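You operate a simulated robot arm through the tools that you are given. There is no shell and no other tool. Be economical: measure what you need, move in short steps, check, and stop when the job is done.

The job below is to be done with a simulated two-armed robot. You get a single attempt, and the scene is never put back.

JOB
Fetch the run block from the top of the counter bench and set it on the work top of the filter rack. Then put one of the banded blocks from the top of the long bench on the plank shelf over the glue bench. Then fetch the lot block from the top of the goods bench and set it in the tray a23 floor. Then lift the link cap open. Keep to this order.

Only the result counts: the job must be done as asked and must still hold three seconds after the hand-in. Knocking over, shifting, dropping, spilling or breaking anything else fails it. Lids that push on must go on centred and level and be pressed home; caps that screw on are set level and turned clockwise until they are tight.

ROBOT AND FRAMES
Two 6-joint arms with fingered hands on one trunk, on a base that drives. Base frame: it is fixed to the floor where the robot stands at the start and does not move with it; the origin is under the middle of the robot, x ahead of it, y to its left, z up; the surface under the hand at the start is at about z = 0.72. Units: m, rad, N and s.
The left shoulder is at the start at [0.07, 0.191, 1.348], the right one opposite. With the tool pointing down near the work surface each hand reaches from about 0.46 to 0.9 m from the robot's upright axis, wherever it stands, measured 20 degrees to its own side. Places, roughly: banded block [-1.25, -0.25, 0.75]; banded block (6x4x4 cm) [-1.6, 0, 0.8]; link cap [-6.3, -0.3, 1.4]; lot block [0.75, -0.5, 0.75]; plank shelf over the glue bench (118x22 cm) [0.42, -2.94, 1.44]; run block [0.75, 0, 0.75]; tray A23 floor (19x16 cm) [-1.56, -1.26, 0.8]; work top of the filter rack [1.1, 1.7, 0.8]. Payload 4.7 kg a hand.
The tool frame of a hand sits at the grasp point between the pads (the TCP): z along the fingers, y along the line on which they close. The tips reach 0.036 m beyond it. The gripper opens to 0.12 m. The gripper's body begins 0.042 m behind the TCP. The gripper is a hand of 5 fingers: y runs from the thumb to the fingers, the wrist lies at [-0.018, -0.113, -0.198] in the tool frame.
Orientation is that of the tool frame in the base frame, as a unit quaternion [x, y, z, w]. With the fingers straight down and the wrist toward the robot, the tool's x, y and z point along [0, 1, 0], [1, 0, 0] and [0, 0, -1] of the base frame.

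CONTROLS
- The arms move only by the tool apply_moves. It takes "left_series", "right_series" or both (then of equal length, played together; a hand with none holds still); each is text: rows parted by semicolons, each of 6 numbers parted by spaces: the shift along the tool's x, y, z in m, then the turn, a rotation vector about the tool's x, y, z in rad. In form: dx dy dz wx wy wz; .... A call has 1 to 12 rows; each row shifts and turns the commanded pose from where the row before left it, along the tool's axes as they then stand. Rows are played at 5 a second. More than 0.05 m and 0.15 rad between two rows, and nothing of the call is played. Where a pose cannot be reached the arm comes as near as it can. A force on the tool above 40 N (or 10 N above the force at the start of the call, whichever is more), or a blocked arm, ends the call early, and 0.2 s more pass. In this call time passes only in rows, and 0.2 s behind the last. The reply holds the time, the measured pose of the TCP, the force on the tool along the base axes, the opening and the grip force, in the units named above and with some noise, with the torque about the TCP (base axes, N m) and any sound that the robot's microphone picked up.
- Cameras (640 x 400 px; columns grow to the right, rows downward): "scene" is now at [0.0741, -0.0616, 1.5416]; the picture's right is [-0.93, -0.36, 0.00], its down [-0.31, 0.81, -0.50] and it looks along [0.18, -0.47, -0.86] (base axes); focal length 214 px, centre (320, 200). "left" rides on the left gripper at [-0.073, -0.091, -0.143] in its tool frame; the picture's right is [-0.80, -0.28, 0.53], its down [0.53, -0.73, 0.42] and it looks along [0.27, 0.62, 0.74] (tool axes); focal length 234 px, centre (320, 200). "right" rides on the right gripper at [0.072, -0.091, -0.144] in its tool frame; the picture's right is [-0.80, 0.28, -0.52], its down [-0.53, -0.73, 0.42] and it looks along [-0.27, 0.62, 0.74] (tool axes); focal length 234 px, centre (320, 200). There is no depth. A picture from a camera that has moved, and an enlarged one, comes with that camera's place and axes in the base frame and with its lens.
- snapshot(camera): a new picture of that camera. No time passes.
- lift_body(by): slides the trunk up (or, below 0, down) by that many m; the arms and the scene camera ride with it, the base frame stays. It gives what a move gives, with no picture.
- base_move(legs): drives the robot by 1 to 6 legs, each [ahead, left, turn to the left] in m, m and rad, along the robot's own axes; the way and the turn of a leg run together, so that a leg with both is an arc; at most 1.5 m and 3.142 rad a leg. The arms and the cameras ride along, it lands a little off, and it stops where it bumps. It gives what a move gives.
- move_fingers(index, middle, ring, little, thumb_bend, thumb_turn, hand): sets how far each is bent, from 0 (flat) to 1 (curled in); at 0.3 the hand is open as for a grip, at 0.7 the pads meet at the TCP. One left out holds its place. A second passes; each finger stops where it meets its share of the squeeze, and holds until it gets a number again. It is the only way to open and close the hand. It gives what a move gives, with no picture; readings hold the bend of each and the force on index, middle, ring, little, thumb and palm. thumb_turn goes from beside the hand (0) to across from the fingers (1), as for a grip.
- pan_tilt(pan, tilt): turns the head with the scene camera to pan (to the left, within 1.501 rad either way) and tilt (down, from -0.506 to 1.204), counted from straight ahead of the robot. It gives what a move gives.
- enlarge(camera, box): a new picture of the part [left, top, right, bottom] of that camera's present view, enlarged. No time passes.
- job_done(): hands the job in; it is judged then, once.

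Work in short steps. Places have to be worked out from the pictures, the camera data and where the tool is seen: move nearer, look again, correct. Check each grasp and each placing, and mend what went wrong. You have 165 turns and 122 pictures in all, those below and enlarged ones among them. Open the grippers and draw the arms clear of the work before you hand the job in, unless the task says otherwise; then end with one line.

The tools are called by a JSON object that holds its "name" and its "arguments". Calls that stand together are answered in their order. apply_moves: Moves the arms, as the interface text tells. Its arguments: {"type":"object","properties":{"left_series":{"type":"string"},"right_series":{"type":"string"}},"required":[]} The other tools are called the same way: lift_body (by) slides the trunk up or down; move_fingers (index, middle, ring, little, thumb_bend, thumb_turn, hand) moves the fingers one by one; base_move (legs) drives the base; pan_tilt (pan, tilt) turns the head that bears the scene camera; snapshot (camera) takes a picture; enlarge (camera, box) takes an enlarged picture of a part of a camera's view; job_done () hands the job in.

At the start:

```text
time_s: 0.0
left_tool_pos: [0.7074, -0.0081, 1.206]
left_ee_rot: [0.707, 0.707, 0.0, 0.0]
left_wrist_force: [-0.2, 0.7, -0.7]
left_moment: [0.01, -0.01, -0.01]
left_opening: 0.1198
left_grasp_force: 0.0
left_shape: jaw
left_bend: [0.3, 0.3, 0.3, 0.3, 0.3, 0.98]
left_finger forces: [0.0, 0.0, 0.0, 0.0, 0.0, 0.0]
right_tool_pos: [0.443, -0.5528, 1.0603]
right_ee_rot: [0.707, 0.707, 0.0, 0.0]
right_wrist_force: [-0.3, 0.1, -0.2]
right_moment: [-0.01, -0.01, -0.02]
right_opening: 0.1194
right_grasp_force: 0.2
right_shape: jaw
right_bend: [0.3, 0.3, 0.3, 0.3, 0.3, 0.98]
right_finger forces: [0.0, 0.0, 0.0, 0.0, 0.0, 0.0]
trunk travel left (down, up): [-0.825, 0.115]
robot x, y, heading: [0.0001, 0.0005, -0.002]
head pan, tilt: [-1.206, 1.044]
```

scene: 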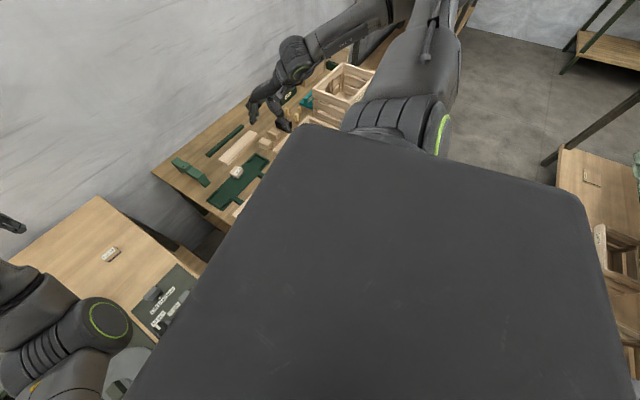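
right: 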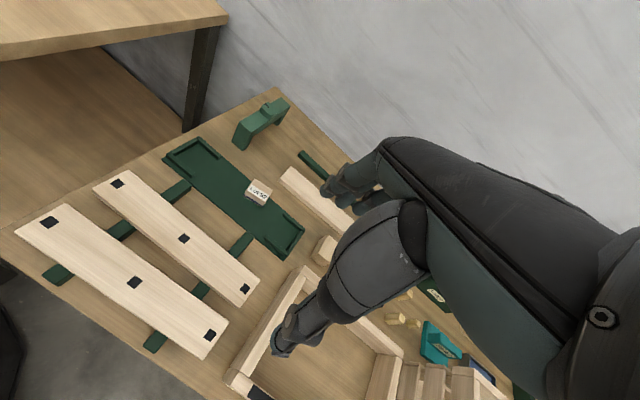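
left: 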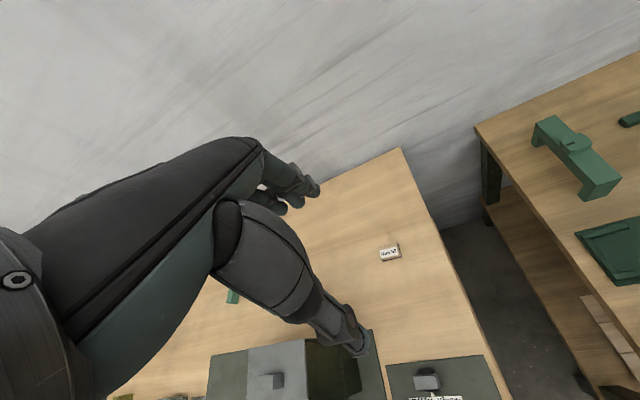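

I begin by turning the head ahead and looking at the counter bench.

{"name": "pan_tilt", "arguments": {"pan": 0, "tilt": 0.7}}

{"name": "snapshot", "arguments": {"camera": "scene"}}

{"name": "enlarge", "arguments": {"camera": "left", "box": [300, 200, 460, 300]}}

{"name": "enlarge", "arguments": {"camera": "right", "box": [200, 140, 360, 240]}}

```text
time_s: 1.4
left_tool_pos: [0.7086, -0.0075, 1.2057]
left_ee_rot: [0.707, 0.707, 0.0, 0.0]
left_wrist_force: [0.0, 0.0, -0.6]
left_moment: [-0.01, 0.02, -0.03]
left_opening: 0.1198
left_grasp_force: 0.1
left_shape: jaw
left_bend: [0.3, 0.3, 0.3, 0.3, 0.3, 0.98]
left_finger forces: [0.0, 0.0, 0.0, 0.0, 0.0, 0.0]
right_tool_pos: [0.4424, -0.5519, 1.0605]
right_ee_rot: [0.707, 0.707, 0.0, 0.0]
right_wrist_force: [1.0, -0.3, 0.3]
right_moment: [0.01, 0.0, -0.01]
right_opening: 0.1196
right_grasp_force: 0.0
right_shape: jaw
right_bend: [0.3, 0.3, 0.3, 0.3, 0.3, 0.98]
right_finger forces: [0.0, 0.0, 0.0, 0.0, 0.1, 0.0]
trunk travel left (down, up): [-0.825, 0.115]
robot x, y, heading: [-0.0008, 0.0024, -0.003]
head pan, tilt: [0.0, 0.7]
```

```text
118 pictures are left
camera scene: at [0.1352, 0.0008, 1.5679], right [0.0, -1.0, 0.0], down [-0.64, 0.0, -0.76], along [0.76, 0.0, -0.64], focal length 214 px, centre (320, 200)
```

scene: 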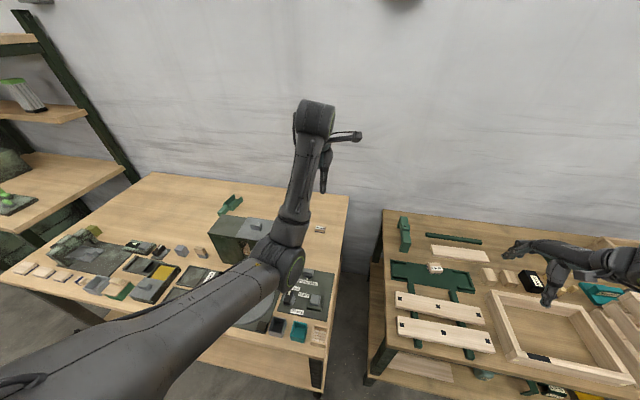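

```text
4.00 times, centred on (380, 250) of left
camera zoom: at [0.6165, -0.0823, 1.3488], right [-0.28, -0.8, -0.53], down [-0.73, 0.53, -0.42], along [0.62, 0.27, -0.74], focal length 937 px, centre (80, 0)
```

zoom: 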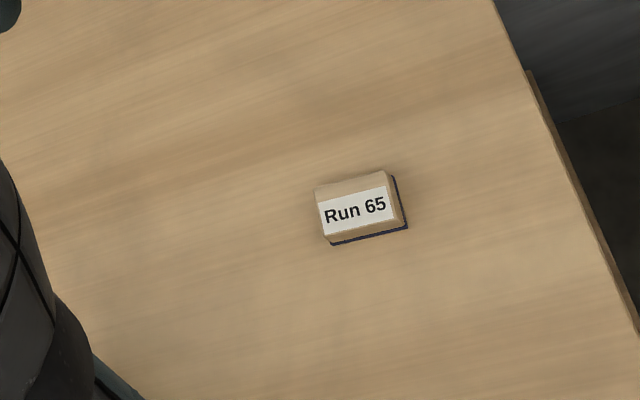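

```text
4.00 times, centred on (280, 190) of right
camera zoom: at [0.3501, -0.4804, 1.2047], right [0.28, -0.8, 0.52], down [-0.73, -0.53, -0.42], along [0.62, -0.27, -0.74], focal length 937 px, centre (480, 240)
```

zoom: 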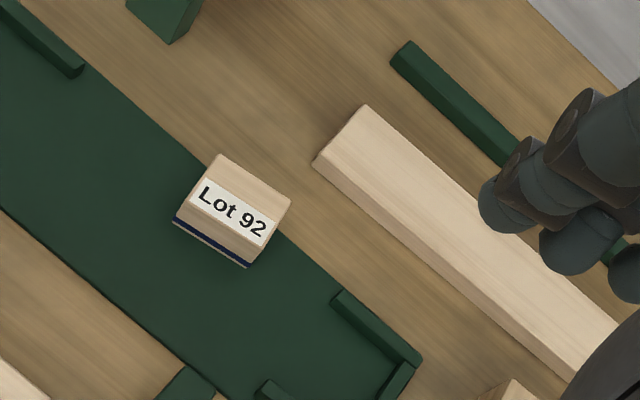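

The run block is at about (0.84, 0, ~0.75), long side along base y. I move the left hand forward and down part way, then look again.

{"name": "apply_moves", "arguments": {"left_series": "0 0.045 0.04 0 0 0;0 0.045 0.04 0 0 0;0 0.0 0.05 0 0 0;0 0.0 0.05 0 0 0;0 0 0.05 0 0 0;0 0 0.05 0 0 0"}}

{"name": "snapshot", "arguments": {"camera": "left"}}

{"name": "snapshot", "arguments": {"camera": "scene"}}

```text
refused: row 1 steps farther than a row can; nothing moved
```

```text
115 pictures are left
camera left: at [0.6165, -0.0823, 1.3488], right [-0.28, -0.8, -0.53], down [-0.73, 0.53, -0.42], along [0.62, 0.27, -0.74], focal length 234 px, centre (320, 200)
```

left: 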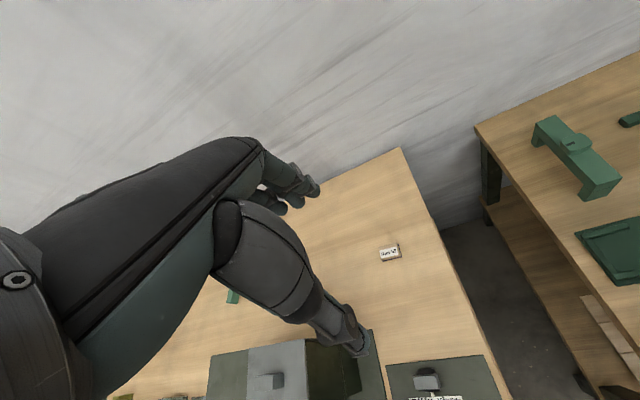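

```text
114 pictures are left
camera scene: at [0.1352, 0.0008, 1.5679], right [0.0, -1.0, 0.0], down [-0.64, 0.0, -0.76], along [0.76, 0.0, -0.64], focal length 214 px, centre (320, 200)
```

scene: 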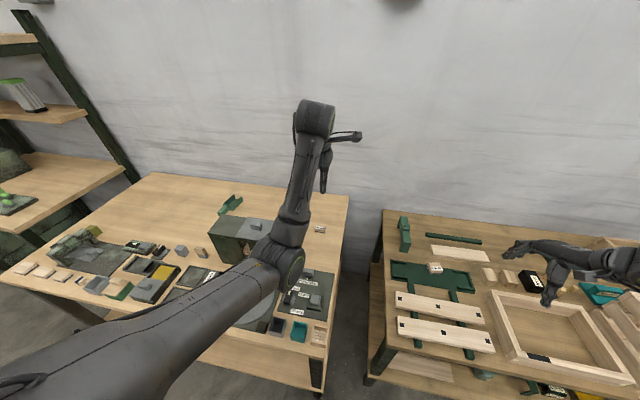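

The step was too long; I split it into smaller rows.

{"name": "apply_moves", "arguments": {"left_series": "0 0.045 0 0 0 0;0 0.045 0 0 0 0;0 0.04 0.025 0 0 0;0 0 0.05 0 0 0;0 0.0 0.05 0 0 0;0 0 0.05 0 0 0;0 0 0.05 0 0 0"}}

{"name": "snapshot", "arguments": {"camera": "left"}}

{"name": "snapshot", "arguments": {"camera": "scene"}}

```text
time_s: 3.0
left_tool_pos: [0.8374, -0.0078, 0.9815]
left_ee_rot: [0.707, 0.707, -0.001, 0.0]
left_wrist_force: [-0.8, -0.2, -0.2]
left_moment: [-0.02, 0.05, -0.03]
left_opening: 0.1198
left_grasp_force: 0.0
left_shape: jaw
left_bend: [0.3, 0.3, 0.3, 0.3, 0.3, 0.98]
left_finger forces: [0.0, 0.0, 0.0, 0.0, 0.0, 0.0]
right_tool_pos: [0.4419, -0.5525, 1.0605]
right_ee_rot: [0.707, 0.707, 0.0, -0.001]
right_wrist_force: [-0.4, 0.1, -0.6]
right_moment: [0.0, 0.03, 0.03]
right_opening: 0.1195
right_grasp_force: 0.0
right_shape: jaw
right_bend: [0.3, 0.3, 0.3, 0.3, 0.3, 0.98]
right_finger forces: [0.0, 0.1, 0.0, 0.0, 0.0, 0.0]
trunk travel left (down, up): [-0.825, 0.115]
robot x, y, heading: [-0.0014, -0.0007, -0.001]
head pan, tilt: [0.0, 0.7]
```

```text
113 pictures are left
camera left: at [0.7455, -0.0816, 1.1241], right [-0.28, -0.8, -0.53], down [-0.73, 0.53, -0.43], along [0.62, 0.27, -0.74], focal length 234 px, centre (320, 200)
```

left: 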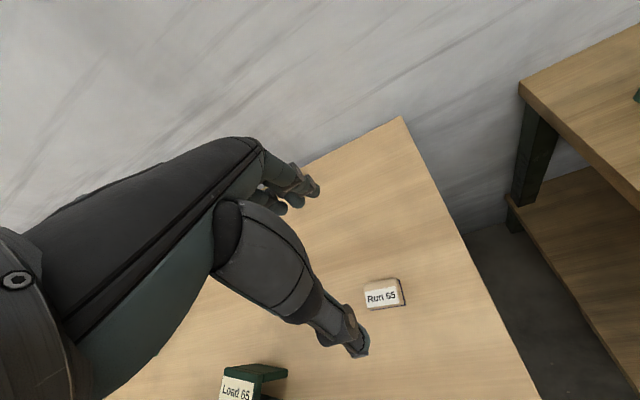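

```text
112 pictures are left
camera scene: at [0.1361, 0.0011, 1.5679], right [0.0, -1.0, 0.0], down [-0.64, 0.0, -0.76], along [0.76, 0.0, -0.64], focal length 214 px, centre (320, 200)
```

scene: 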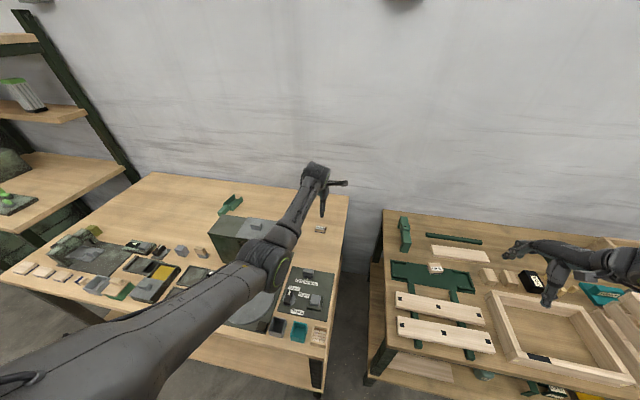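

Estimates of the block's height vary (0.74–0.79), so I descend 0.09 m and triangulate again.

{"name": "apply_moves", "arguments": {"left_series": "0 0 0.045 0 0 0;0 0 0.045 0 0 0"}}

{"name": "enlarge", "arguments": {"camera": "left", "box": [260, 200, 580, 400]}}

```text
time_s: 3.6
left_tool_pos: [0.8375, -0.0074, 0.8903]
left_ee_rot: [0.708, 0.707, 0.0, 0.0]
left_wrist_force: [0.6, -1.0, -0.6]
left_moment: [-0.03, 0.03, -0.02]
left_opening: 0.1199
left_grasp_force: 0.0
left_shape: jaw
left_bend: [0.3, 0.3, 0.3, 0.3, 0.3, 0.98]
left_finger forces: [0.0, 0.1, 0.0, 0.0, 0.1, 0.1]
right_tool_pos: [0.4423, -0.5512, 1.0607]
right_ee_rot: [0.707, 0.707, 0.0, -0.001]
right_wrist_force: [0.3, -1.1, -0.7]
right_moment: [-0.03, 0.0, -0.03]
right_opening: 0.1196
right_grasp_force: 0.1
right_shape: jaw
right_bend: [0.3, 0.3, 0.3, 0.3, 0.3, 0.98]
right_finger forces: [0.0, 0.0, 0.0, 0.0, 0.0, 0.0]
trunk travel left (down, up): [-0.825, 0.115]
robot x, y, heading: [0.0027, 0.0025, 0.001]
head pan, tilt: [0.0, 0.7]
```

```text
2.00 times, centred on (420, 300) of left
camera zoom: at [0.7466, -0.0816, 1.0341], right [-0.28, -0.8, -0.52], down [-0.73, 0.53, -0.43], along [0.62, 0.27, -0.74], focal length 468 px, centre (120, 0)
```

zoom: 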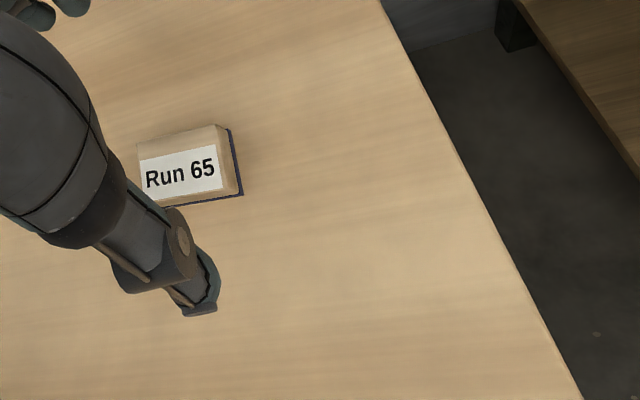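

Ray intersections suggest a block top at z ≈ 0.76–0.79 around (0.835, 0.008). I shift a little toward it and descend 5 cm more.

{"name": "apply_moves", "arguments": {"left_series": "0.015 0 0.025 0 0 0;0 0 0.025 0 0 0"}}

{"name": "snapshot", "arguments": {"camera": "left"}}

{"name": "enlarge", "arguments": {"camera": "scene", "box": [240, 150, 400, 250]}}

```text
time_s: 4.2
left_tool_pos: [0.8389, 0.0064, 0.8403]
left_ee_rot: [0.707, 0.707, 0.0, 0.0]
left_wrist_force: [-0.4, 0.4, 0.4]
left_moment: [0.0, 0.03, -0.03]
left_opening: 0.12
left_grasp_force: 0.0
left_shape: jaw
left_bend: [0.3, 0.3, 0.3, 0.3, 0.3, 0.98]
left_finger forces: [0.0, 0.0, 0.1, 0.0, 0.0, 0.1]
right_tool_pos: [0.4432, -0.5525, 1.0608]
right_ee_rot: [0.707, 0.707, -0.001, 0.0]
right_wrist_force: [0.4, 0.6, -0.5]
right_moment: [-0.03, 0.02, -0.04]
right_opening: 0.1199
right_grasp_force: 0.0
right_shape: jaw
right_bend: [0.3, 0.3, 0.3, 0.3, 0.3, 0.98]
right_finger forces: [0.1, 0.0, 0.0, 0.1, 0.1, 0.0]
trunk travel left (down, up): [-0.825, 0.115]
robot x, y, heading: [0.0035, -0.002, -0.001]
head pan, tilt: [0.0, 0.7]
```

```text
110 pictures are left
camera left: at [0.7468, -0.0672, 0.9833], right [-0.28, -0.8, -0.53], down [-0.73, 0.53, -0.42], along [0.62, 0.27, -0.74], focal length 234 px, centre (320, 200)
```

left: 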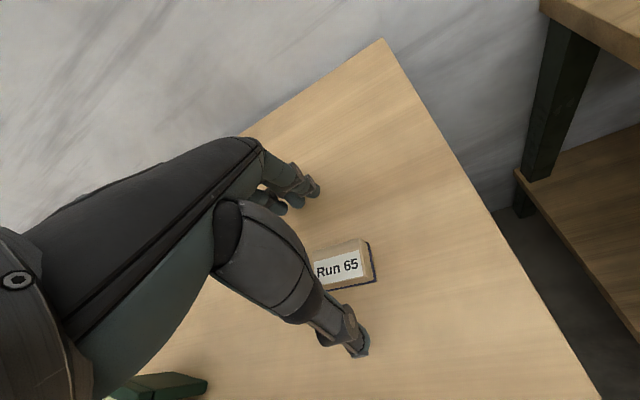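

```text
4.00 times, centred on (320, 200) of scene
camera zoom: at [0.1361, 0.0004, 1.5679], right [0.0, -1.0, 0.0], down [-0.64, 0.0, -0.76], along [0.76, 0.0, -0.64], focal length 858 px, centre (320, 200)
```

zoom: 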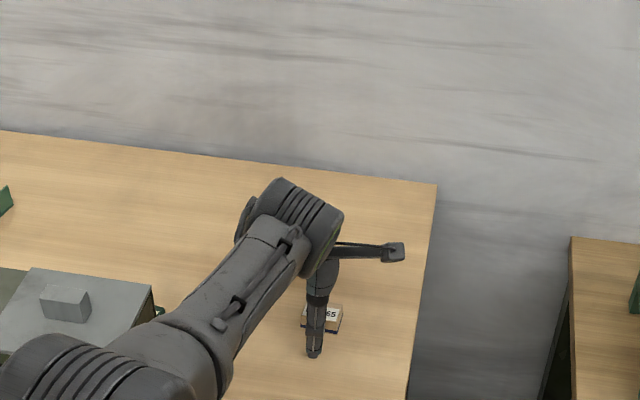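

I need to understand the hand geometry better; I enlarge the left camera's view of the fingers.

{"name": "enlarge", "arguments": {"camera": "left", "box": [200, 130, 420, 370]}}

```text
1.67 times, centred on (310, 250) of left
camera zoom: at [0.7468, -0.0672, 0.9833], right [-0.28, -0.8, -0.53], down [-0.73, 0.53, -0.42], along [0.62, 0.27, -0.74], focal length 390 px, centre (337, 117)
```

zoom: 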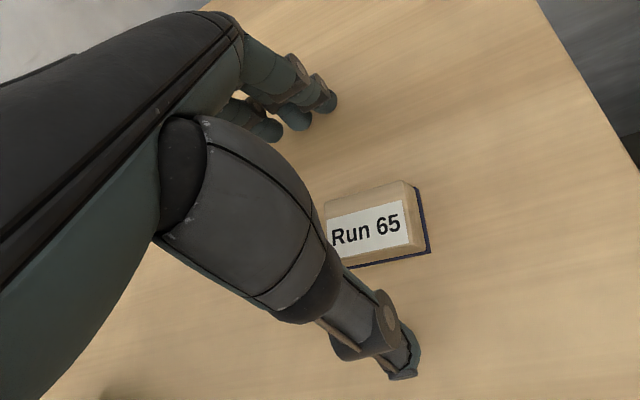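

The fingers straddle the block as expected. I descend another 3.5 cm and recheck.

{"name": "apply_moves", "arguments": {"left_series": "0 0 0.035 0 0 0"}}

{"name": "enlarge", "arguments": {"camera": "left", "box": [200, 130, 420, 370]}}

```text
time_s: 4.6
left_tool_pos: [0.8418, 0.0059, 0.8334]
left_ee_rot: [0.709, 0.705, 0.008, 0.015]
left_wrist_force: [-5.8, 0.5, 18.5]
left_moment: [0.19, -0.51, 0.11]
left_opening: 0.1179
left_grasp_force: 0.1
left_shape: jaw
left_bend: [0.3, 0.3, 0.3, 0.3, 0.27, 0.98]
left_finger forces: [0.0, 14.3, 0.0, 0.1, 4.1, 0.1]
left hand out of reach, approached as far as the arm can: row 1
right_tool_pos: [0.4409, -0.5528, 1.062]
right_ee_rot: [0.708, 0.706, 0.001, 0.0]
right_wrist_force: [1.0, -0.5, 0.0]
right_moment: [0.02, 0.0, 0.02]
right_opening: 0.1197
right_grasp_force: 0.1
right_shape: jaw
right_bend: [0.3, 0.3, 0.3, 0.3, 0.3, 0.98]
right_finger forces: [0.1, 0.0, 0.1, 0.0, 0.0, 0.0]
trunk travel left (down, up): [-0.825, 0.115]
robot x, y, heading: [0.0021, -0.0009, -0.002]
head pan, tilt: [0.0, 0.7]
stopped in row 1 (left hand): the force on the tool passed its limit at 51 N (the readings are from after the stop); the commanded pose is now the measured one
```

```text
1.67 times, centred on (310, 250) of left
camera zoom: at [0.7451, -0.0664, 0.9744], right [-0.27, -0.81, -0.53], down [-0.72, 0.53, -0.45], along [0.65, 0.26, -0.72], focal length 390 px, centre (337, 117)
```

zoom: 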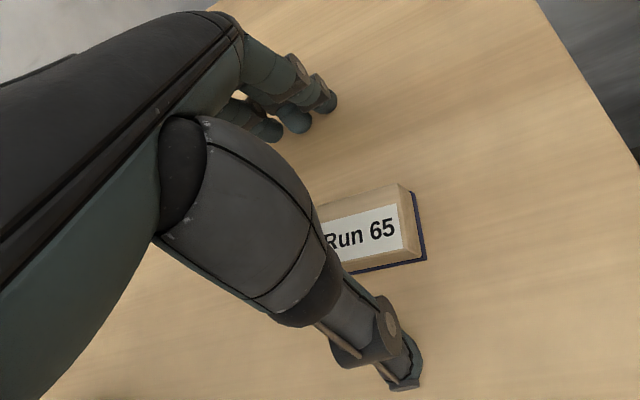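

Tips touched the bench at TCP z 0.833, because open fingers reach lower; so the bench top is near 0.77 and the block top near 0.80 at about (0.826, 0.002). I rise, straighten, and partly close the hand before descending.

{"name": "apply_moves", "arguments": {"left_series": "0 0 -0.03 0.033 0.01 -0.006;-0.004 -0.014 -0.02 0 0 0"}}

{"name": "move_fingers", "arguments": {"hand": "left", "index": 0.48, "middle": 0.48, "ring": 0.48, "little": 0.48, "thumb_bend": 0.48}}

{"name": "enlarge", "arguments": {"camera": "left", "box": [200, 130, 420, 370]}}

```text
time_s: 5.2
left_tool_pos: [0.8251, 0.0015, 0.8801]
left_ee_rot: [0.707, 0.708, -0.003, -0.004]
left_wrist_force: [0.5, 0.3, -0.4]
left_moment: [-0.01, 0.0, -0.03]
left_opening: 0.1203
left_grasp_force: 0.1
left_shape: jaw
left_bend: [0.3, 0.3, 0.3, 0.3, 0.3, 0.97]
left_finger forces: [0.0, 0.0, 0.1, 0.1, 0.0, 0.0]
right_tool_pos: [0.4404, -0.5515, 1.0606]
right_ee_rot: [0.708, 0.706, -0.001, 0.0]
right_wrist_force: [0.5, 1.0, 1.1]
right_moment: [0.0, -0.01, 0.0]
right_opening: 0.1193
right_grasp_force: 0.1
right_shape: jaw
right_bend: [0.3, 0.3, 0.3, 0.3, 0.3, 0.98]
right_finger forces: [0.1, 0.1, 0.0, 0.0, 0.1, 0.0]
trunk travel left (down, up): [-0.825, 0.115]
robot x, y, heading: [-0.0015, -0.0014, 0.002]
head pan, tilt: [0.0, 0.7]
```

```text
time_s: 6.2
left_tool_pos: [0.8265, 0.0007, 0.8792]
left_ee_rot: [0.706, 0.708, -0.002, -0.004]
left_wrist_force: [0.0, -0.2, 0.8]
left_moment: [0.0, -0.01, -0.01]
left_opening: 0.0696
left_grasp_force: 0.1
left_shape: fingers
left_bend: [0.48, 0.48, 0.48, 0.48, 0.48, 0.97]
left_finger forces: [0.1, 0.1, 0.0, 0.0, 0.1, 0.2]
right_tool_pos: [0.4431, -0.5529, 1.0611]
right_ee_rot: [0.707, 0.707, 0.0, 0.0]
right_wrist_force: [0.1, -0.3, 0.1]
right_moment: [-0.01, 0.0, 0.0]
right_opening: 0.1196
right_grasp_force: 0.1
right_shape: jaw
right_bend: [0.3, 0.3, 0.3, 0.3, 0.3, 0.98]
right_finger forces: [0.0, 0.1, 0.0, 0.0, 0.0, 0.1]
trunk travel left (down, up): [-0.825, 0.115]
robot x, y, heading: [0.003, -0.0024, -0.003]
head pan, tilt: [0.0, 0.7]
```

```text
1.67 times, centred on (310, 250) of left
camera zoom: at [0.7362, -0.0726, 1.0226], right [-0.28, -0.8, -0.53], down [-0.74, 0.53, -0.42], along [0.61, 0.27, -0.74], focal length 390 px, centre (337, 117)
```

zoom: 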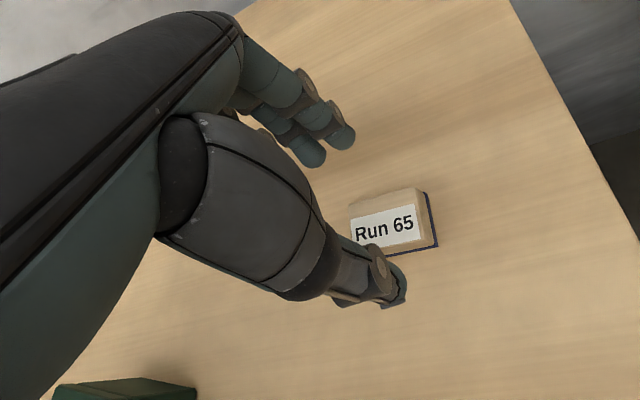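

The gap is centred over the block. I descend 5 cm, then in small steps.

{"name": "apply_moves", "arguments": {"left_series": "0 0 0.03 0 0 0;0 0 0.02 0 0 0;0 0 0.01 0 0 0;0 0 0.005 0 0 0"}}

{"name": "enlarge", "arguments": {"camera": "left", "box": [200, 130, 420, 370]}}

```text
time_s: 7.0
left_tool_pos: [0.8357, 0.0012, 0.8387]
left_ee_rot: [0.707, 0.707, 0.008, 0.008]
left_wrist_force: [-3.2, 1.5, 22.5]
left_moment: [0.05, 0.46, 0.08]
left_opening: 0.0735
left_grasp_force: 11.4
left_shape: fingers
left_bend: [0.48, 0.5, 0.48, 0.48, 0.46, 0.97]
left_finger forces: [0.0, 10.4, 0.1, 0.0, 12.0, 0.1]
right_tool_pos: [0.4418, -0.5521, 1.0612]
right_ee_rot: [0.707, 0.708, 0.0, 0.0]
right_wrist_force: [-0.4, -0.2, -0.3]
right_moment: [0.02, 0.03, 0.01]
right_opening: 0.1196
right_grasp_force: 0.1
right_shape: jaw
right_bend: [0.3, 0.3, 0.3, 0.3, 0.3, 0.98]
right_finger forces: [0.0, 0.0, 0.0, 0.0, 0.0, 0.1]
trunk travel left (down, up): [-0.825, 0.115]
robot x, y, heading: [-0.0018, 0.0012, -0.0]
head pan, tilt: [0.0, 0.7]
stopped in row 3 (left hand): the force on the tool passed its limit at 46 N (the readings are from after the stop); the commanded pose is now the measured one
```

```text
1.67 times, centred on (310, 250) of left
camera zoom: at [0.7409, -0.0732, 0.9801], right [-0.27, -0.8, -0.53], down [-0.72, 0.53, -0.44], along [0.64, 0.27, -0.72], focal length 390 px, centre (337, 117)
```

zoom: 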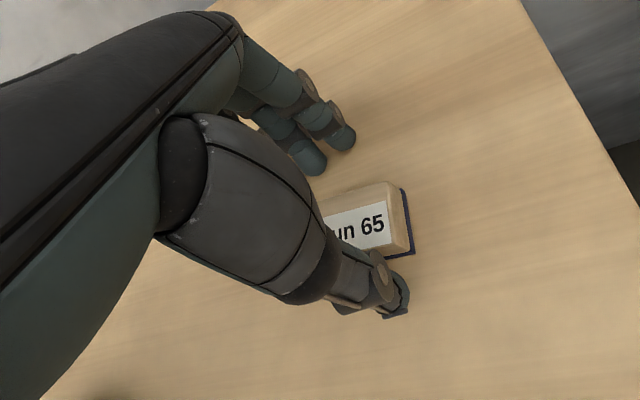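

Triangulating the block's corners gives a bench top at z≈0.80 (agrees with touch); block about 4.5×2.6×3 cm, centre ≈(0.819,-0.002,0.815), turned ~16° clockwise. I rise, straighten, yaw and centre.

{"name": "apply_moves", "arguments": {"left_series": "0 0 -0.03 0.0226 0 0;0 -0.017 -0.015 0 0 0.14;0 0 0 0 0 0.13"}}

{"name": "enlarge", "arguments": {"camera": "left", "box": [200, 130, 420, 370]}}

```text
time_s: 7.8
left_tool_pos: [0.8171, 0.0006, 0.8773]
left_ee_rot: [0.796, 0.605, -0.006, -0.004]
left_wrist_force: [0.2, 0.4, -0.6]
left_moment: [0.02, 0.01, -0.05]
left_opening: 0.0693
left_grasp_force: 0.1
left_shape: fingers
left_bend: [0.48, 0.48, 0.48, 0.48, 0.48, 0.97]
left_finger forces: [0.0, 0.0, 0.1, 0.1, 0.0, 0.0]
right_tool_pos: [0.4435, -0.552, 1.0607]
right_ee_rot: [0.707, 0.708, 0.0, -0.001]
right_wrist_force: [-0.5, 0.2, 0.6]
right_moment: [-0.01, 0.0, 0.01]
right_opening: 0.1197
right_grasp_force: 0.0
right_shape: jaw
right_bend: [0.3, 0.3, 0.3, 0.3, 0.3, 0.98]
right_finger forces: [0.1, 0.0, 0.0, 0.0, 0.1, 0.0]
trunk travel left (down, up): [-0.825, 0.115]
robot x, y, heading: [-0.0015, 0.0023, 0.001]
head pan, tilt: [0.0, 0.7]
```

```text
1.67 times, centred on (310, 250) of left
camera zoom: at [0.7111, -0.0464, 1.0226], right [-0.49, -0.7, -0.52], down [-0.57, 0.71, -0.42], along [0.66, 0.09, -0.75], focal length 390 px, centre (337, 117)
```

zoom: 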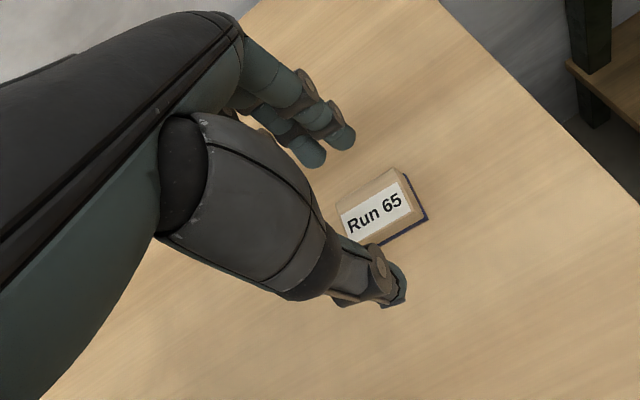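

Aligned and centred. I descend to just above bench contact and close the fingers.

{"name": "apply_moves", "arguments": {"left_series": "0 0 0.02 0 0 0;0 0 0.013 0 0 0"}}

{"name": "move_fingers", "arguments": {"hand": "left", "index": 0.75, "middle": 0.75, "ring": 0.75, "little": 0.48, "thumb_bend": 0.75}}

{"name": "enlarge", "arguments": {"camera": "left", "box": [200, 130, 420, 370]}}

```text
time_s: 8.3
left_tool_pos: [0.8167, 0.0012, 0.8461]
left_ee_rot: [0.796, 0.605, -0.005, -0.003]
left_wrist_force: [0.9, 0.5, 0.2]
left_moment: [-0.01, 0.01, -0.03]
left_opening: 0.0693
left_grasp_force: 0.1
left_shape: fingers
left_bend: [0.48, 0.48, 0.48, 0.48, 0.48, 0.97]
left_finger forces: [0.1, 0.1, 0.1, 0.1, 0.0, 0.0]
right_tool_pos: [0.4436, -0.5524, 1.0611]
right_ee_rot: [0.707, 0.707, 0.0, 0.0]
right_wrist_force: [-0.1, -0.5, -0.4]
right_moment: [0.02, -0.02, 0.05]
right_opening: 0.1197
right_grasp_force: 0.0
right_shape: jaw
right_bend: [0.3, 0.3, 0.3, 0.3, 0.3, 0.98]
right_finger forces: [0.0, 0.0, 0.1, 0.0, 0.1, 0.0]
trunk travel left (down, up): [-0.825, 0.115]
robot x, y, heading: [0.0018, -0.001, 0.004]
head pan, tilt: [0.0, 0.7]
```

```text
time_s: 9.3
left_tool_pos: [0.8166, 0.0004, 0.8466]
left_ee_rot: [0.796, 0.605, -0.005, -0.003]
left_wrist_force: [0.9, 0.0, 1.8]
left_moment: [-0.03, 0.01, 0.04]
left_opening: 0.0269
left_grasp_force: 17.8
left_shape: fingers
left_bend: [0.62, 0.67, 0.75, 0.48, 0.62, 0.95]
left_finger forces: [11.0, 7.1, 0.0, 0.0, 17.8, 0.0]
right_tool_pos: [0.4424, -0.5533, 1.0604]
right_ee_rot: [0.707, 0.708, 0.0, 0.0]
right_wrist_force: [0.7, -0.6, 0.3]
right_moment: [0.03, -0.01, -0.02]
right_opening: 0.1193
right_grasp_force: 0.1
right_shape: jaw
right_bend: [0.3, 0.3, 0.3, 0.3, 0.3, 0.98]
right_finger forces: [0.1, 0.0, 0.1, 0.1, 0.0, 0.0]
trunk travel left (down, up): [-0.825, 0.115]
robot x, y, heading: [0.0011, -0.0005, 0.002]
head pan, tilt: [0.0, 0.7]
```

```text
1.67 times, centred on (310, 250) of left
camera zoom: at [0.71, -0.0458, 0.9907], right [-0.49, -0.7, -0.52], down [-0.57, 0.71, -0.42], along [0.66, 0.09, -0.74], focal length 390 px, centre (337, 117)
```

zoom: 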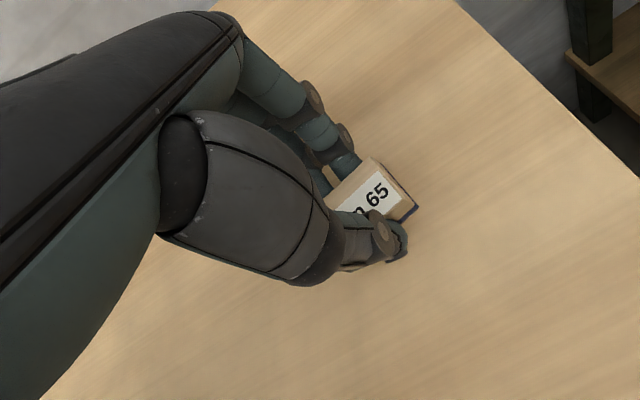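

Gripped with 18 N, opening 0.027 m. I lift gently and check.

{"name": "apply_moves", "arguments": {"left_series": "0 0 -0.02 0 0 0;0 0 -0.03 0 0 0;0 0 -0.04 0 0 0;0 0 -0.045 0 0 0;0 0 -0.045 0 0 0"}}

{"name": "enlarge", "arguments": {"camera": "left", "box": [200, 130, 420, 370]}}

{"name": "pan_tilt", "arguments": {"pan": 0.9, "tilt": 0.45}}

{"name": "snapshot", "arguments": {"camera": "scene"}}

```text
time_s: 10.6
left_tool_pos: [0.8174, 0.0025, 1.0243]
left_ee_rot: [0.796, 0.606, -0.004, -0.003]
left_wrist_force: [-0.4, -0.2, -0.6]
left_moment: [0.0, -0.04, -0.01]
left_opening: 0.0269
left_grasp_force: 17.4
left_shape: fingers
left_bend: [0.63, 0.72, 0.75, 0.48, 0.62, 0.95]
left_finger forces: [9.9, 7.6, 0.1, 0.1, 17.6, 0.0]
right_tool_pos: [0.4428, -0.5509, 1.0611]
right_ee_rot: [0.706, 0.708, 0.0, 0.0]
right_wrist_force: [0.2, -0.2, -0.3]
right_moment: [-0.03, -0.03, -0.02]
right_opening: 0.1194
right_grasp_force: 0.1
right_shape: jaw
right_bend: [0.3, 0.3, 0.3, 0.3, 0.3, 0.98]
right_finger forces: [0.0, 0.2, 0.0, 0.1, 0.0, 0.0]
trunk travel left (down, up): [-0.825, 0.115]
robot x, y, heading: [-0.0019, -0.0025, 0.005]
head pan, tilt: [0.0, 0.7]
```

```text
1.67 times, centred on (310, 250) of left
camera zoom: at [0.711, -0.0456, 1.1688], right [-0.49, -0.7, -0.52], down [-0.57, 0.71, -0.42], along [0.66, 0.09, -0.75], focal length 390 px, centre (337, 117)
```

zoom: 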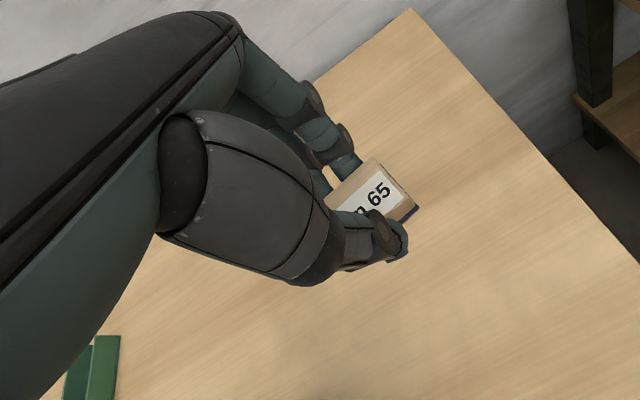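

```text
time_s: 11.8
left_tool_pos: [0.8179, -0.0002, 1.0236]
left_ee_rot: [0.795, 0.606, -0.005, -0.003]
left_wrist_force: [0.1, -0.5, -0.9]
left_moment: [0.0, 0.03, -0.03]
left_opening: 0.0267
left_grasp_force: 17.1
left_shape: fingers
left_bend: [0.63, 0.72, 0.75, 0.48, 0.63, 0.95]
left_finger forces: [9.6, 7.6, 0.0, 0.0, 17.0, 0.1]
right_tool_pos: [0.4426, -0.5523, 1.0603]
right_ee_rot: [0.707, 0.708, -0.001, 0.0]
right_wrist_force: [1.0, 0.0, 0.4]
right_moment: [0.04, 0.01, -0.03]
right_opening: 0.1195
right_grasp_force: 0.0
right_shape: jaw
right_bend: [0.3, 0.3, 0.3, 0.3, 0.3, 0.98]
right_finger forces: [0.0, 0.1, 0.1, 0.0, 0.0, 0.1]
trunk travel left (down, up): [-0.825, 0.115]
robot x, y, heading: [0.0005, -0.0005, -0.001]
head pan, tilt: [0.901, 0.45]
```

```text
101 pictures are left
camera scene: at [0.1076, 0.073, 1.5901], right [0.78, -0.62, 0.0], down [-0.27, -0.34, -0.9], along [0.56, 0.71, -0.44], focal length 214 px, centre (320, 200)
```

scene: 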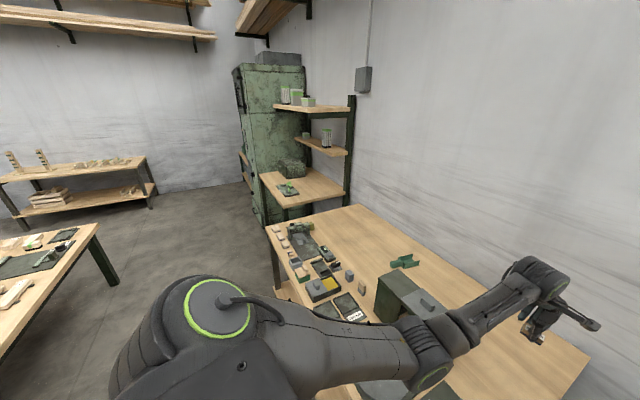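

The block is held. The counter bench is turned about -12° and the rack's work top spans roughly x 0.8–1.45, y 1.35–2.3. I draw the left hand in and up before driving.

{"name": "apply_moves", "arguments": {"left_series": "0 0 -0.05 0 0 0;0 0 -0.05 0 0 0;0.008 -0.045 0 0 0 0;0.008 -0.045 0 0 0 0;0.008 -0.045 0 0 0 0;0.008 -0.045 0 0 0 0;0.008 -0.045 0 0 0 0;0.008 -0.045 0 0 0 0;0.008 -0.045 0 0 0 0"}}

{"name": "base_move", "arguments": {"legs": [[-0.05, 0.5, 0]]}}

{"name": "pan_tilt", "arguments": {"pan": 0.7, "tilt": 0.6}}

{"name": "snapshot", "arguments": {"camera": "scene"}}

```text
time_s: 13.8
left_tool_pos: [0.5707, 0.1156, 1.06]
left_ee_rot: [0.796, 0.605, -0.003, -0.001]
left_wrist_force: [0.2, -1.4, -0.6]
left_moment: [0.0, 0.0, -0.04]
left_opening: 0.0265
left_grasp_force: 16.9
left_shape: fingers
left_bend: [0.63, 0.72, 0.75, 0.48, 0.63, 0.95]
left_finger forces: [9.4, 7.6, 0.1, 0.1, 16.9, 0.1]
left hand out of reach, approached as far as the arm can: row 7, 8, 9
right_tool_pos: [0.4418, -0.552, 1.0626]
right_ee_rot: [0.706, 0.708, 0.0, 0.0]
right_wrist_force: [0.3, -0.5, 0.1]
right_moment: [-0.03, -0.04, -0.02]
right_opening: 0.1194
right_grasp_force: 0.0
right_shape: jaw
right_bend: [0.3, 0.3, 0.3, 0.3, 0.3, 0.98]
right_finger forces: [0.0, 0.0, 0.1, 0.0, 0.0, 0.0]
trunk travel left (down, up): [-0.825, 0.115]
robot x, y, heading: [-0.0011, 0.0015, 0.003]
head pan, tilt: [0.901, 0.45]
```

```text
time_s: 16.7
left_tool_pos: [0.5207, 0.6182, 1.0585]
left_ee_rot: [0.794, 0.608, -0.004, -0.004]
left_wrist_force: [-0.7, -0.2, 0.9]
left_moment: [-0.02, 0.01, 0.04]
left_opening: 0.0264
left_grasp_force: 17.4
left_shape: fingers
left_bend: [0.63, 0.72, 0.75, 0.48, 0.63, 0.95]
left_finger forces: [9.4, 7.5, 0.1, 0.1, 16.9, 0.0]
right_tool_pos: [0.3951, -0.0508, 1.0603]
right_ee_rot: [0.705, 0.709, 0.0, 0.0]
right_wrist_force: [0.7, 0.9, 0.4]
right_moment: [0.05, -0.01, 0.01]
right_opening: 0.1195
right_grasp_force: 0.0
right_shape: jaw
right_bend: [0.3, 0.3, 0.3, 0.3, 0.3, 0.98]
right_finger forces: [0.0, 0.1, 0.0, 0.0, 0.0, 0.0]
trunk travel left (down, up): [-0.825, 0.115]
robot x, y, heading: [-0.0523, 0.5024, 0.007]
head pan, tilt: [0.901, 0.45]
```

```text
time_s: 17.4
left_tool_pos: [0.5211, 0.6186, 1.0586]
left_ee_rot: [0.794, 0.608, -0.004, -0.001]
left_wrist_force: [-0.9, 0.2, 0.2]
left_moment: [-0.02, 0.02, -0.02]
left_opening: 0.0263
left_grasp_force: 17.2
left_shape: fingers
left_bend: [0.63, 0.72, 0.75, 0.48, 0.63, 0.95]
left_finger forces: [9.4, 7.6, 0.0, 0.1, 17.0, 0.1]
right_tool_pos: [0.3948, -0.05, 1.0614]
right_ee_rot: [0.705, 0.709, -0.001, 0.0]
right_wrist_force: [1.2, 0.4, 0.1]
right_moment: [0.0, 0.01, 0.01]
right_opening: 0.1195
right_grasp_force: 0.0
right_shape: jaw
right_bend: [0.3, 0.3, 0.3, 0.3, 0.3, 0.98]
right_finger forces: [0.0, 0.0, 0.1, 0.0, 0.0, 0.1]
trunk travel left (down, up): [-0.825, 0.115]
robot x, y, heading: [-0.0535, 0.4967, 0.004]
head pan, tilt: [0.7, 0.6]
```

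```text
100 pictures are left
camera scene: at [0.0666, 0.5589, 1.5766], right [0.65, -0.76, 0.0], down [-0.43, -0.37, -0.83], along [0.63, 0.54, -0.56], focal length 214 px, centre (320, 200)
```

scene: 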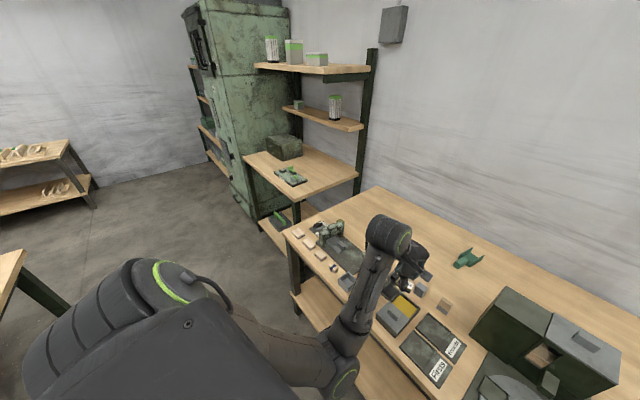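

Work-top free spot chosen near (1.12, 1.46). I drive left past the bench end, then forward and turn right a bit.

{"name": "base_move", "arguments": {"legs": [[0, 0.85, 0], [0.38, 0.17, 0], [0, 0, -0.42]]}}

{"name": "snapshot", "arguments": {"camera": "scene"}}

{"name": "snapshot", "arguments": {"camera": "left"}}

```text
time_s: 25.4
left_tool_pos: [0.8836, 1.3977, 1.0584]
left_ee_rot: [0.907, 0.42, -0.003, -0.003]
left_wrist_force: [-0.6, 0.1, -0.2]
left_moment: [0.02, -0.02, 0.04]
left_opening: 0.0267
left_grasp_force: 17.3
left_shape: fingers
left_bend: [0.63, 0.72, 0.75, 0.48, 0.63, 0.95]
left_finger forces: [9.4, 7.6, 0.0, 0.0, 17.0, 0.0]
right_tool_pos: [0.486, 0.8455, 1.0594]
right_ee_rot: [0.842, 0.54, -0.001, 0.0]
right_wrist_force: [0.3, -0.7, 0.2]
right_moment: [-0.04, 0.01, 0.02]
right_opening: 0.1195
right_grasp_force: 0.0
right_shape: jaw
right_bend: [0.3, 0.3, 0.3, 0.3, 0.3, 0.98]
right_finger forces: [0.0, 0.1, 0.1, 0.0, 0.0, 0.0]
trunk travel left (down, up): [-0.825, 0.115]
robot x, y, heading: [0.3166, 1.5319, -0.432]
head pan, tilt: [0.7, 0.6]
```

```text
99 pictures are left
camera scene: at [0.4473, 1.537, 1.5765], right [0.27, -0.96, 0.0], down [-0.55, -0.15, -0.82], along [0.8, 0.22, -0.57], focal length 214 px, centre (320, 200)
```

scene: 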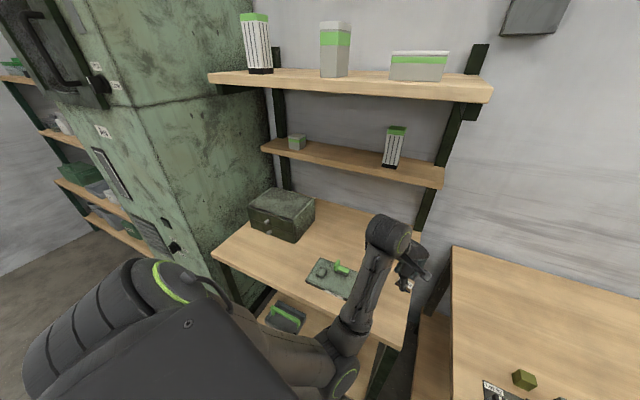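

```text
98 pictures are left
camera left: at [0.7686, 1.4002, 1.202], right [-0.74, -0.43, -0.52], down [-0.22, 0.88, -0.42], along [0.64, -0.19, -0.74], focal length 234 px, centre (320, 200)
```

left: 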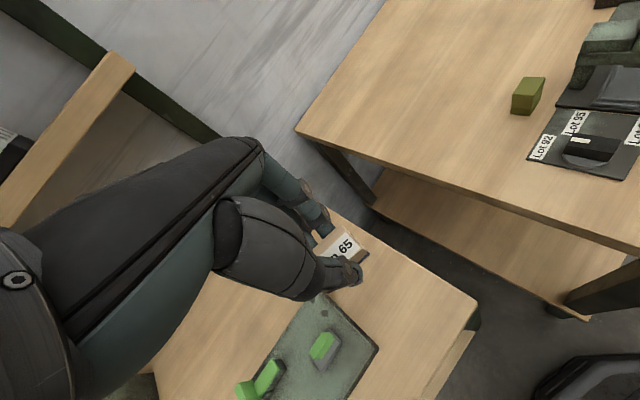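

Free area right of the tray: I aim for (1.12, 1.43). I move the hand there at height first.

{"name": "apply_moves", "arguments": {"left_series": "0.035 0.033 0 0 0 0;0.035 0.033 0 0 0 0;0.036 0.033 0 0 0 0;0.036 0.033 0 0 0 0;0.036 0.032 0 0 0 0;0 0 0.04 0 0 0;0 0 0.04 0 0 0"}}

{"name": "snapshot", "arguments": {"camera": "left"}}

{"name": "snapshot", "arguments": {"camera": "scene"}}

```text
time_s: 27.1
left_tool_pos: [1.1243, 1.4281, 0.9777]
left_ee_rot: [0.907, 0.421, -0.003, -0.003]
left_wrist_force: [0.0, -0.5, -0.2]
left_moment: [0.0, 0.0, -0.02]
left_opening: 0.0263
left_grasp_force: 16.8
left_shape: fingers
left_bend: [0.63, 0.72, 0.75, 0.48, 0.63, 0.95]
left_finger forces: [9.3, 7.5, 0.0, 0.0, 16.9, 0.0]
right_tool_pos: [0.4878, 0.8464, 1.0621]
right_ee_rot: [0.842, 0.54, 0.001, 0.0]
right_wrist_force: [0.6, -0.8, -0.6]
right_moment: [0.01, 0.03, 0.01]
right_opening: 0.1197
right_grasp_force: 0.1
right_shape: jaw
right_bend: [0.3, 0.3, 0.3, 0.3, 0.3, 0.98]
right_finger forces: [0.0, 0.1, 0.0, 0.0, 0.0, 0.1]
trunk travel left (down, up): [-0.825, 0.115]
robot x, y, heading: [0.3167, 1.5368, -0.431]
head pan, tilt: [0.7, 0.6]
```

```text
97 pictures are left
camera left: at [1.0085, 1.4318, 1.1218], right [-0.74, -0.43, -0.52], down [-0.22, 0.88, -0.42], along [0.64, -0.2, -0.74], focal length 234 px, centre (320, 200)
```

left: 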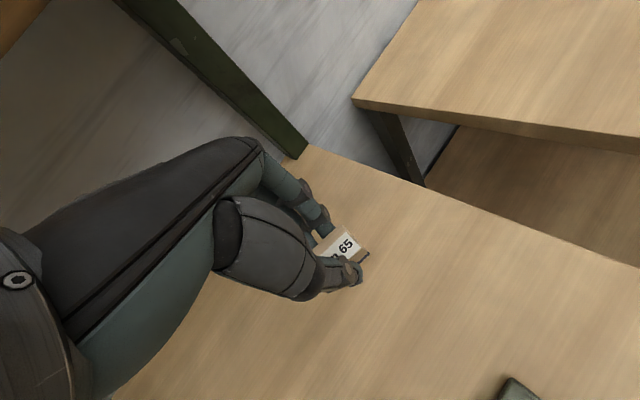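

```text
96 pictures are left
camera scene: at [0.4478, 1.5373, 1.5766], right [0.27, -0.96, 0.0], down [-0.55, -0.15, -0.82], along [0.8, 0.22, -0.57], focal length 214 px, centre (320, 200)
```

scene: 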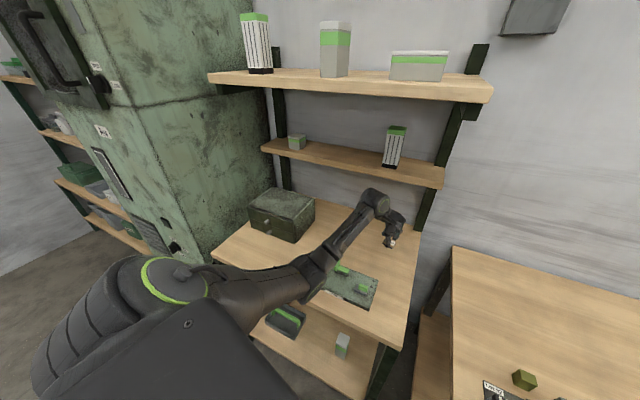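

The spot below is free. I descend in decreasing steps until contact.

{"name": "apply_moves", "arguments": {"left_series": "0 0 0.05 0 0 0;0 0 0.04 0 0 0;0 0 0.015 0 0 0;0 0 0.008 0 0 0;0 0 0.008 0 0 0;0 0 0.004 0 0 0"}}

{"name": "snapshot", "arguments": {"camera": "left"}}

```text
time_s: 27.9
left_tool_pos: [1.1285, 1.4237, 0.8891]
left_ee_rot: [0.907, 0.42, 0.006, 0.008]
left_wrist_force: [-6.4, 3.0, 20.1]
left_moment: [0.26, 0.73, -0.05]
left_opening: 0.0267
left_grasp_force: 21.5
left_shape: fingers
left_bend: [0.71, 0.72, 0.75, 0.48, 0.63, 0.94]
left_finger forces: [8.0, 6.7, 0.0, 0.0, 27.0, 0.0]
right_tool_pos: [0.4856, 0.8457, 1.0616]
right_ee_rot: [0.842, 0.54, 0.001, 0.0]
right_wrist_force: [0.6, 0.3, -0.2]
right_moment: [-0.01, 0.0, 0.03]
right_opening: 0.1196
right_grasp_force: 0.1
right_shape: jaw
right_bend: [0.3, 0.3, 0.3, 0.3, 0.3, 0.98]
right_finger forces: [0.1, 0.0, 0.0, 0.1, 0.0, 0.1]
trunk travel left (down, up): [-0.825, 0.115]
robot x, y, heading: [0.3184, 1.537, -0.433]
head pan, tilt: [0.7, 0.6]
stopped in row 3 (left hand): the force on the tool passed its limit at 46 N (the readings are from after the stop); the commanded pose is now the measured one
```

```text
95 pictures are left
camera left: at [1.0093, 1.4287, 1.031], right [-0.72, -0.44, -0.53], down [-0.21, 0.88, -0.43], along [0.66, -0.2, -0.73], focal length 234 px, centre (320, 200)
```

left: 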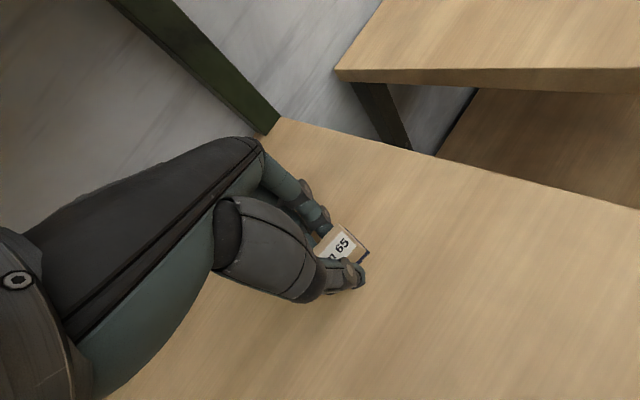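

Contact came at TCP 0.889 (rack top ≈0.845). I relieve the force and straighten slightly before releasing.

{"name": "apply_moves", "arguments": {"left_series": "0 0 -0.003 0.022 0 0"}}

{"name": "enlarge", "arguments": {"camera": "left", "box": [260, 160, 420, 320]}}

```text
time_s: 28.2
left_tool_pos: [1.1282, 1.4239, 0.8888]
left_ee_rot: [0.907, 0.421, 0.0, -0.006]
left_wrist_force: [1.9, -0.3, 11.0]
left_moment: [-0.03, 0.04, 0.0]
left_opening: 0.0267
left_grasp_force: 18.8
left_shape: fingers
left_bend: [0.71, 0.72, 0.75, 0.48, 0.63, 0.94]
left_finger forces: [11.1, 9.0, 0.0, 0.0, 17.9, 0.0]
right_tool_pos: [0.4876, 0.847, 1.0608]
right_ee_rot: [0.842, 0.54, 0.0, 0.0]
right_wrist_force: [1.1, 0.6, 0.0]
right_moment: [-0.02, 0.04, 0.01]
right_opening: 0.1196
right_grasp_force: 0.1
right_shape: jaw
right_bend: [0.3, 0.3, 0.3, 0.3, 0.3, 0.98]
right_finger forces: [0.0, 0.0, 0.0, 0.0, 0.0, 0.1]
trunk travel left (down, up): [-0.825, 0.115]
robot x, y, heading: [0.3151, 1.5313, -0.429]
head pan, tilt: [0.7, 0.6]
```

```text
2.50 times, centred on (340, 240) of left
camera zoom: at [1.0126, 1.4261, 1.0332], right [-0.73, -0.43, -0.53], down [-0.22, 0.88, -0.42], along [0.64, -0.19, -0.74], focal length 585 px, centre (270, 100)
```

zoom: 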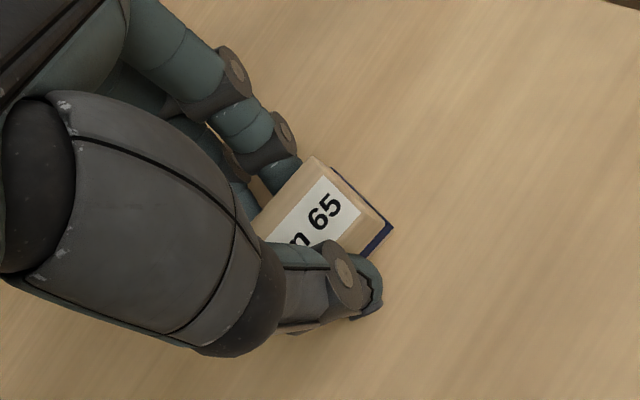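

The block sits flat. I take off 2 mm and open the fingers.

{"name": "apply_moves", "arguments": {"left_series": "0 0 -0.002 0 0 0"}}

{"name": "move_fingers", "arguments": {"hand": "left", "index": 0.45, "middle": 0.45, "ring": 0.45, "little": 0.45, "thumb_bend": 0.45}}

{"name": "apply_moves", "arguments": {"left_series": "0 0 -0.01 0 0 0;0 0 -0.03 0 0 0;0 0 -0.045 0 0 0;0 0 -0.045 0 0 0;0 0 -0.03 0 0 0"}}

{"name": "snapshot", "arguments": {"camera": "left"}}

```text
time_s: 28.6
left_tool_pos: [1.1283, 1.4252, 0.8891]
left_ee_rot: [0.907, 0.42, -0.002, -0.006]
left_wrist_force: [0.9, -1.5, 5.8]
left_moment: [-0.04, 0.05, 0.02]
left_opening: 0.0271
left_grasp_force: 18.1
left_shape: fingers
left_bend: [0.71, 0.72, 0.75, 0.48, 0.63, 0.94]
left_finger forces: [10.7, 8.4, 0.1, 0.1, 17.9, 0.0]
right_tool_pos: [0.4877, 0.8455, 1.0604]
right_ee_rot: [0.842, 0.54, 0.0, 0.0]
right_wrist_force: [1.1, 0.6, 0.4]
right_moment: [0.01, -0.04, 0.03]
right_opening: 0.1198
right_grasp_force: 0.1
right_shape: jaw
right_bend: [0.3, 0.3, 0.3, 0.3, 0.3, 0.98]
right_finger forces: [0.0, 0.1, 0.1, 0.0, 0.0, 0.0]
trunk travel left (down, up): [-0.825, 0.115]
robot x, y, heading: [0.3155, 1.5372, -0.429]
head pan, tilt: [0.7, 0.6]
```

```text
time_s: 29.6
left_tool_pos: [1.1294, 1.4259, 0.8902]
left_ee_rot: [0.907, 0.422, -0.001, -0.007]
left_wrist_force: [-0.1, 2.4, 5.6]
left_moment: [-0.06, -0.16, 0.04]
left_opening: 0.0777
left_grasp_force: 3.2
left_shape: fingers
left_bend: [0.45, 0.47, 0.45, 0.45, 0.45, 0.97]
left_finger forces: [0.0, 5.3, 0.0, 0.0, 0.0, 0.0]
right_tool_pos: [0.4883, 0.8467, 1.0613]
right_ee_rot: [0.841, 0.541, 0.0, 0.0]
right_wrist_force: [-0.1, 0.6, -0.4]
right_moment: [0.0, 0.04, -0.02]
right_opening: 0.1195
right_grasp_force: 0.0
right_shape: jaw
right_bend: [0.3, 0.3, 0.3, 0.3, 0.3, 0.98]
right_finger forces: [0.1, 0.0, 0.0, 0.0, 0.0, 0.0]
trunk travel left (down, up): [-0.825, 0.115]
robot x, y, heading: [0.3152, 1.5311, -0.428]
head pan, tilt: [0.7, 0.6]
```

```text
time_s: 30.9
left_tool_pos: [1.1293, 1.4257, 1.0532]
left_ee_rot: [0.907, 0.42, -0.002, -0.007]
left_wrist_force: [-0.4, 0.4, 0.4]
left_moment: [0.02, -0.01, 0.01]
left_opening: 0.0776
left_grasp_force: 0.0
left_shape: fingers
left_bend: [0.45, 0.45, 0.45, 0.45, 0.45, 0.97]
left_finger forces: [0.0, 0.0, 0.0, 0.0, 0.1, 0.0]
right_tool_pos: [0.4877, 0.847, 1.06]
right_ee_rot: [0.842, 0.54, 0.0, -0.001]
right_wrist_force: [0.6, 0.5, 1.5]
right_moment: [0.0, 0.0, -0.01]
right_opening: 0.1195
right_grasp_force: 0.0
right_shape: jaw
right_bend: [0.3, 0.3, 0.3, 0.3, 0.3, 0.98]
right_finger forces: [0.0, 0.0, 0.0, 0.0, 0.0, 0.0]
trunk travel left (down, up): [-0.825, 0.115]
robot x, y, heading: [0.3165, 1.5337, -0.433]
head pan, tilt: [0.7, 0.6]
```

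```text
93 pictures are left
camera left: at [1.0142, 1.4269, 1.1963], right [-0.74, -0.43, -0.52], down [-0.22, 0.88, -0.41], along [0.64, -0.19, -0.74], focal length 234 px, centre (320, 200)
```

left: 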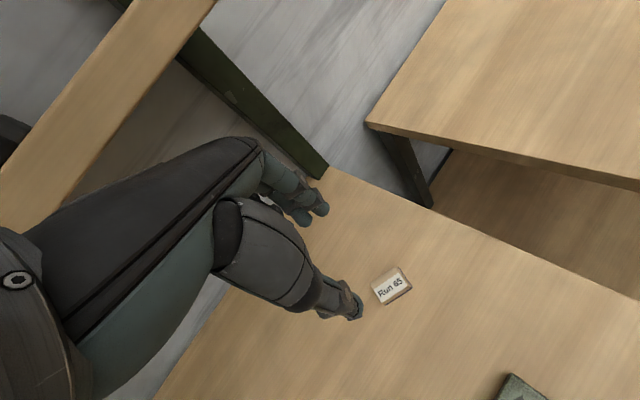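

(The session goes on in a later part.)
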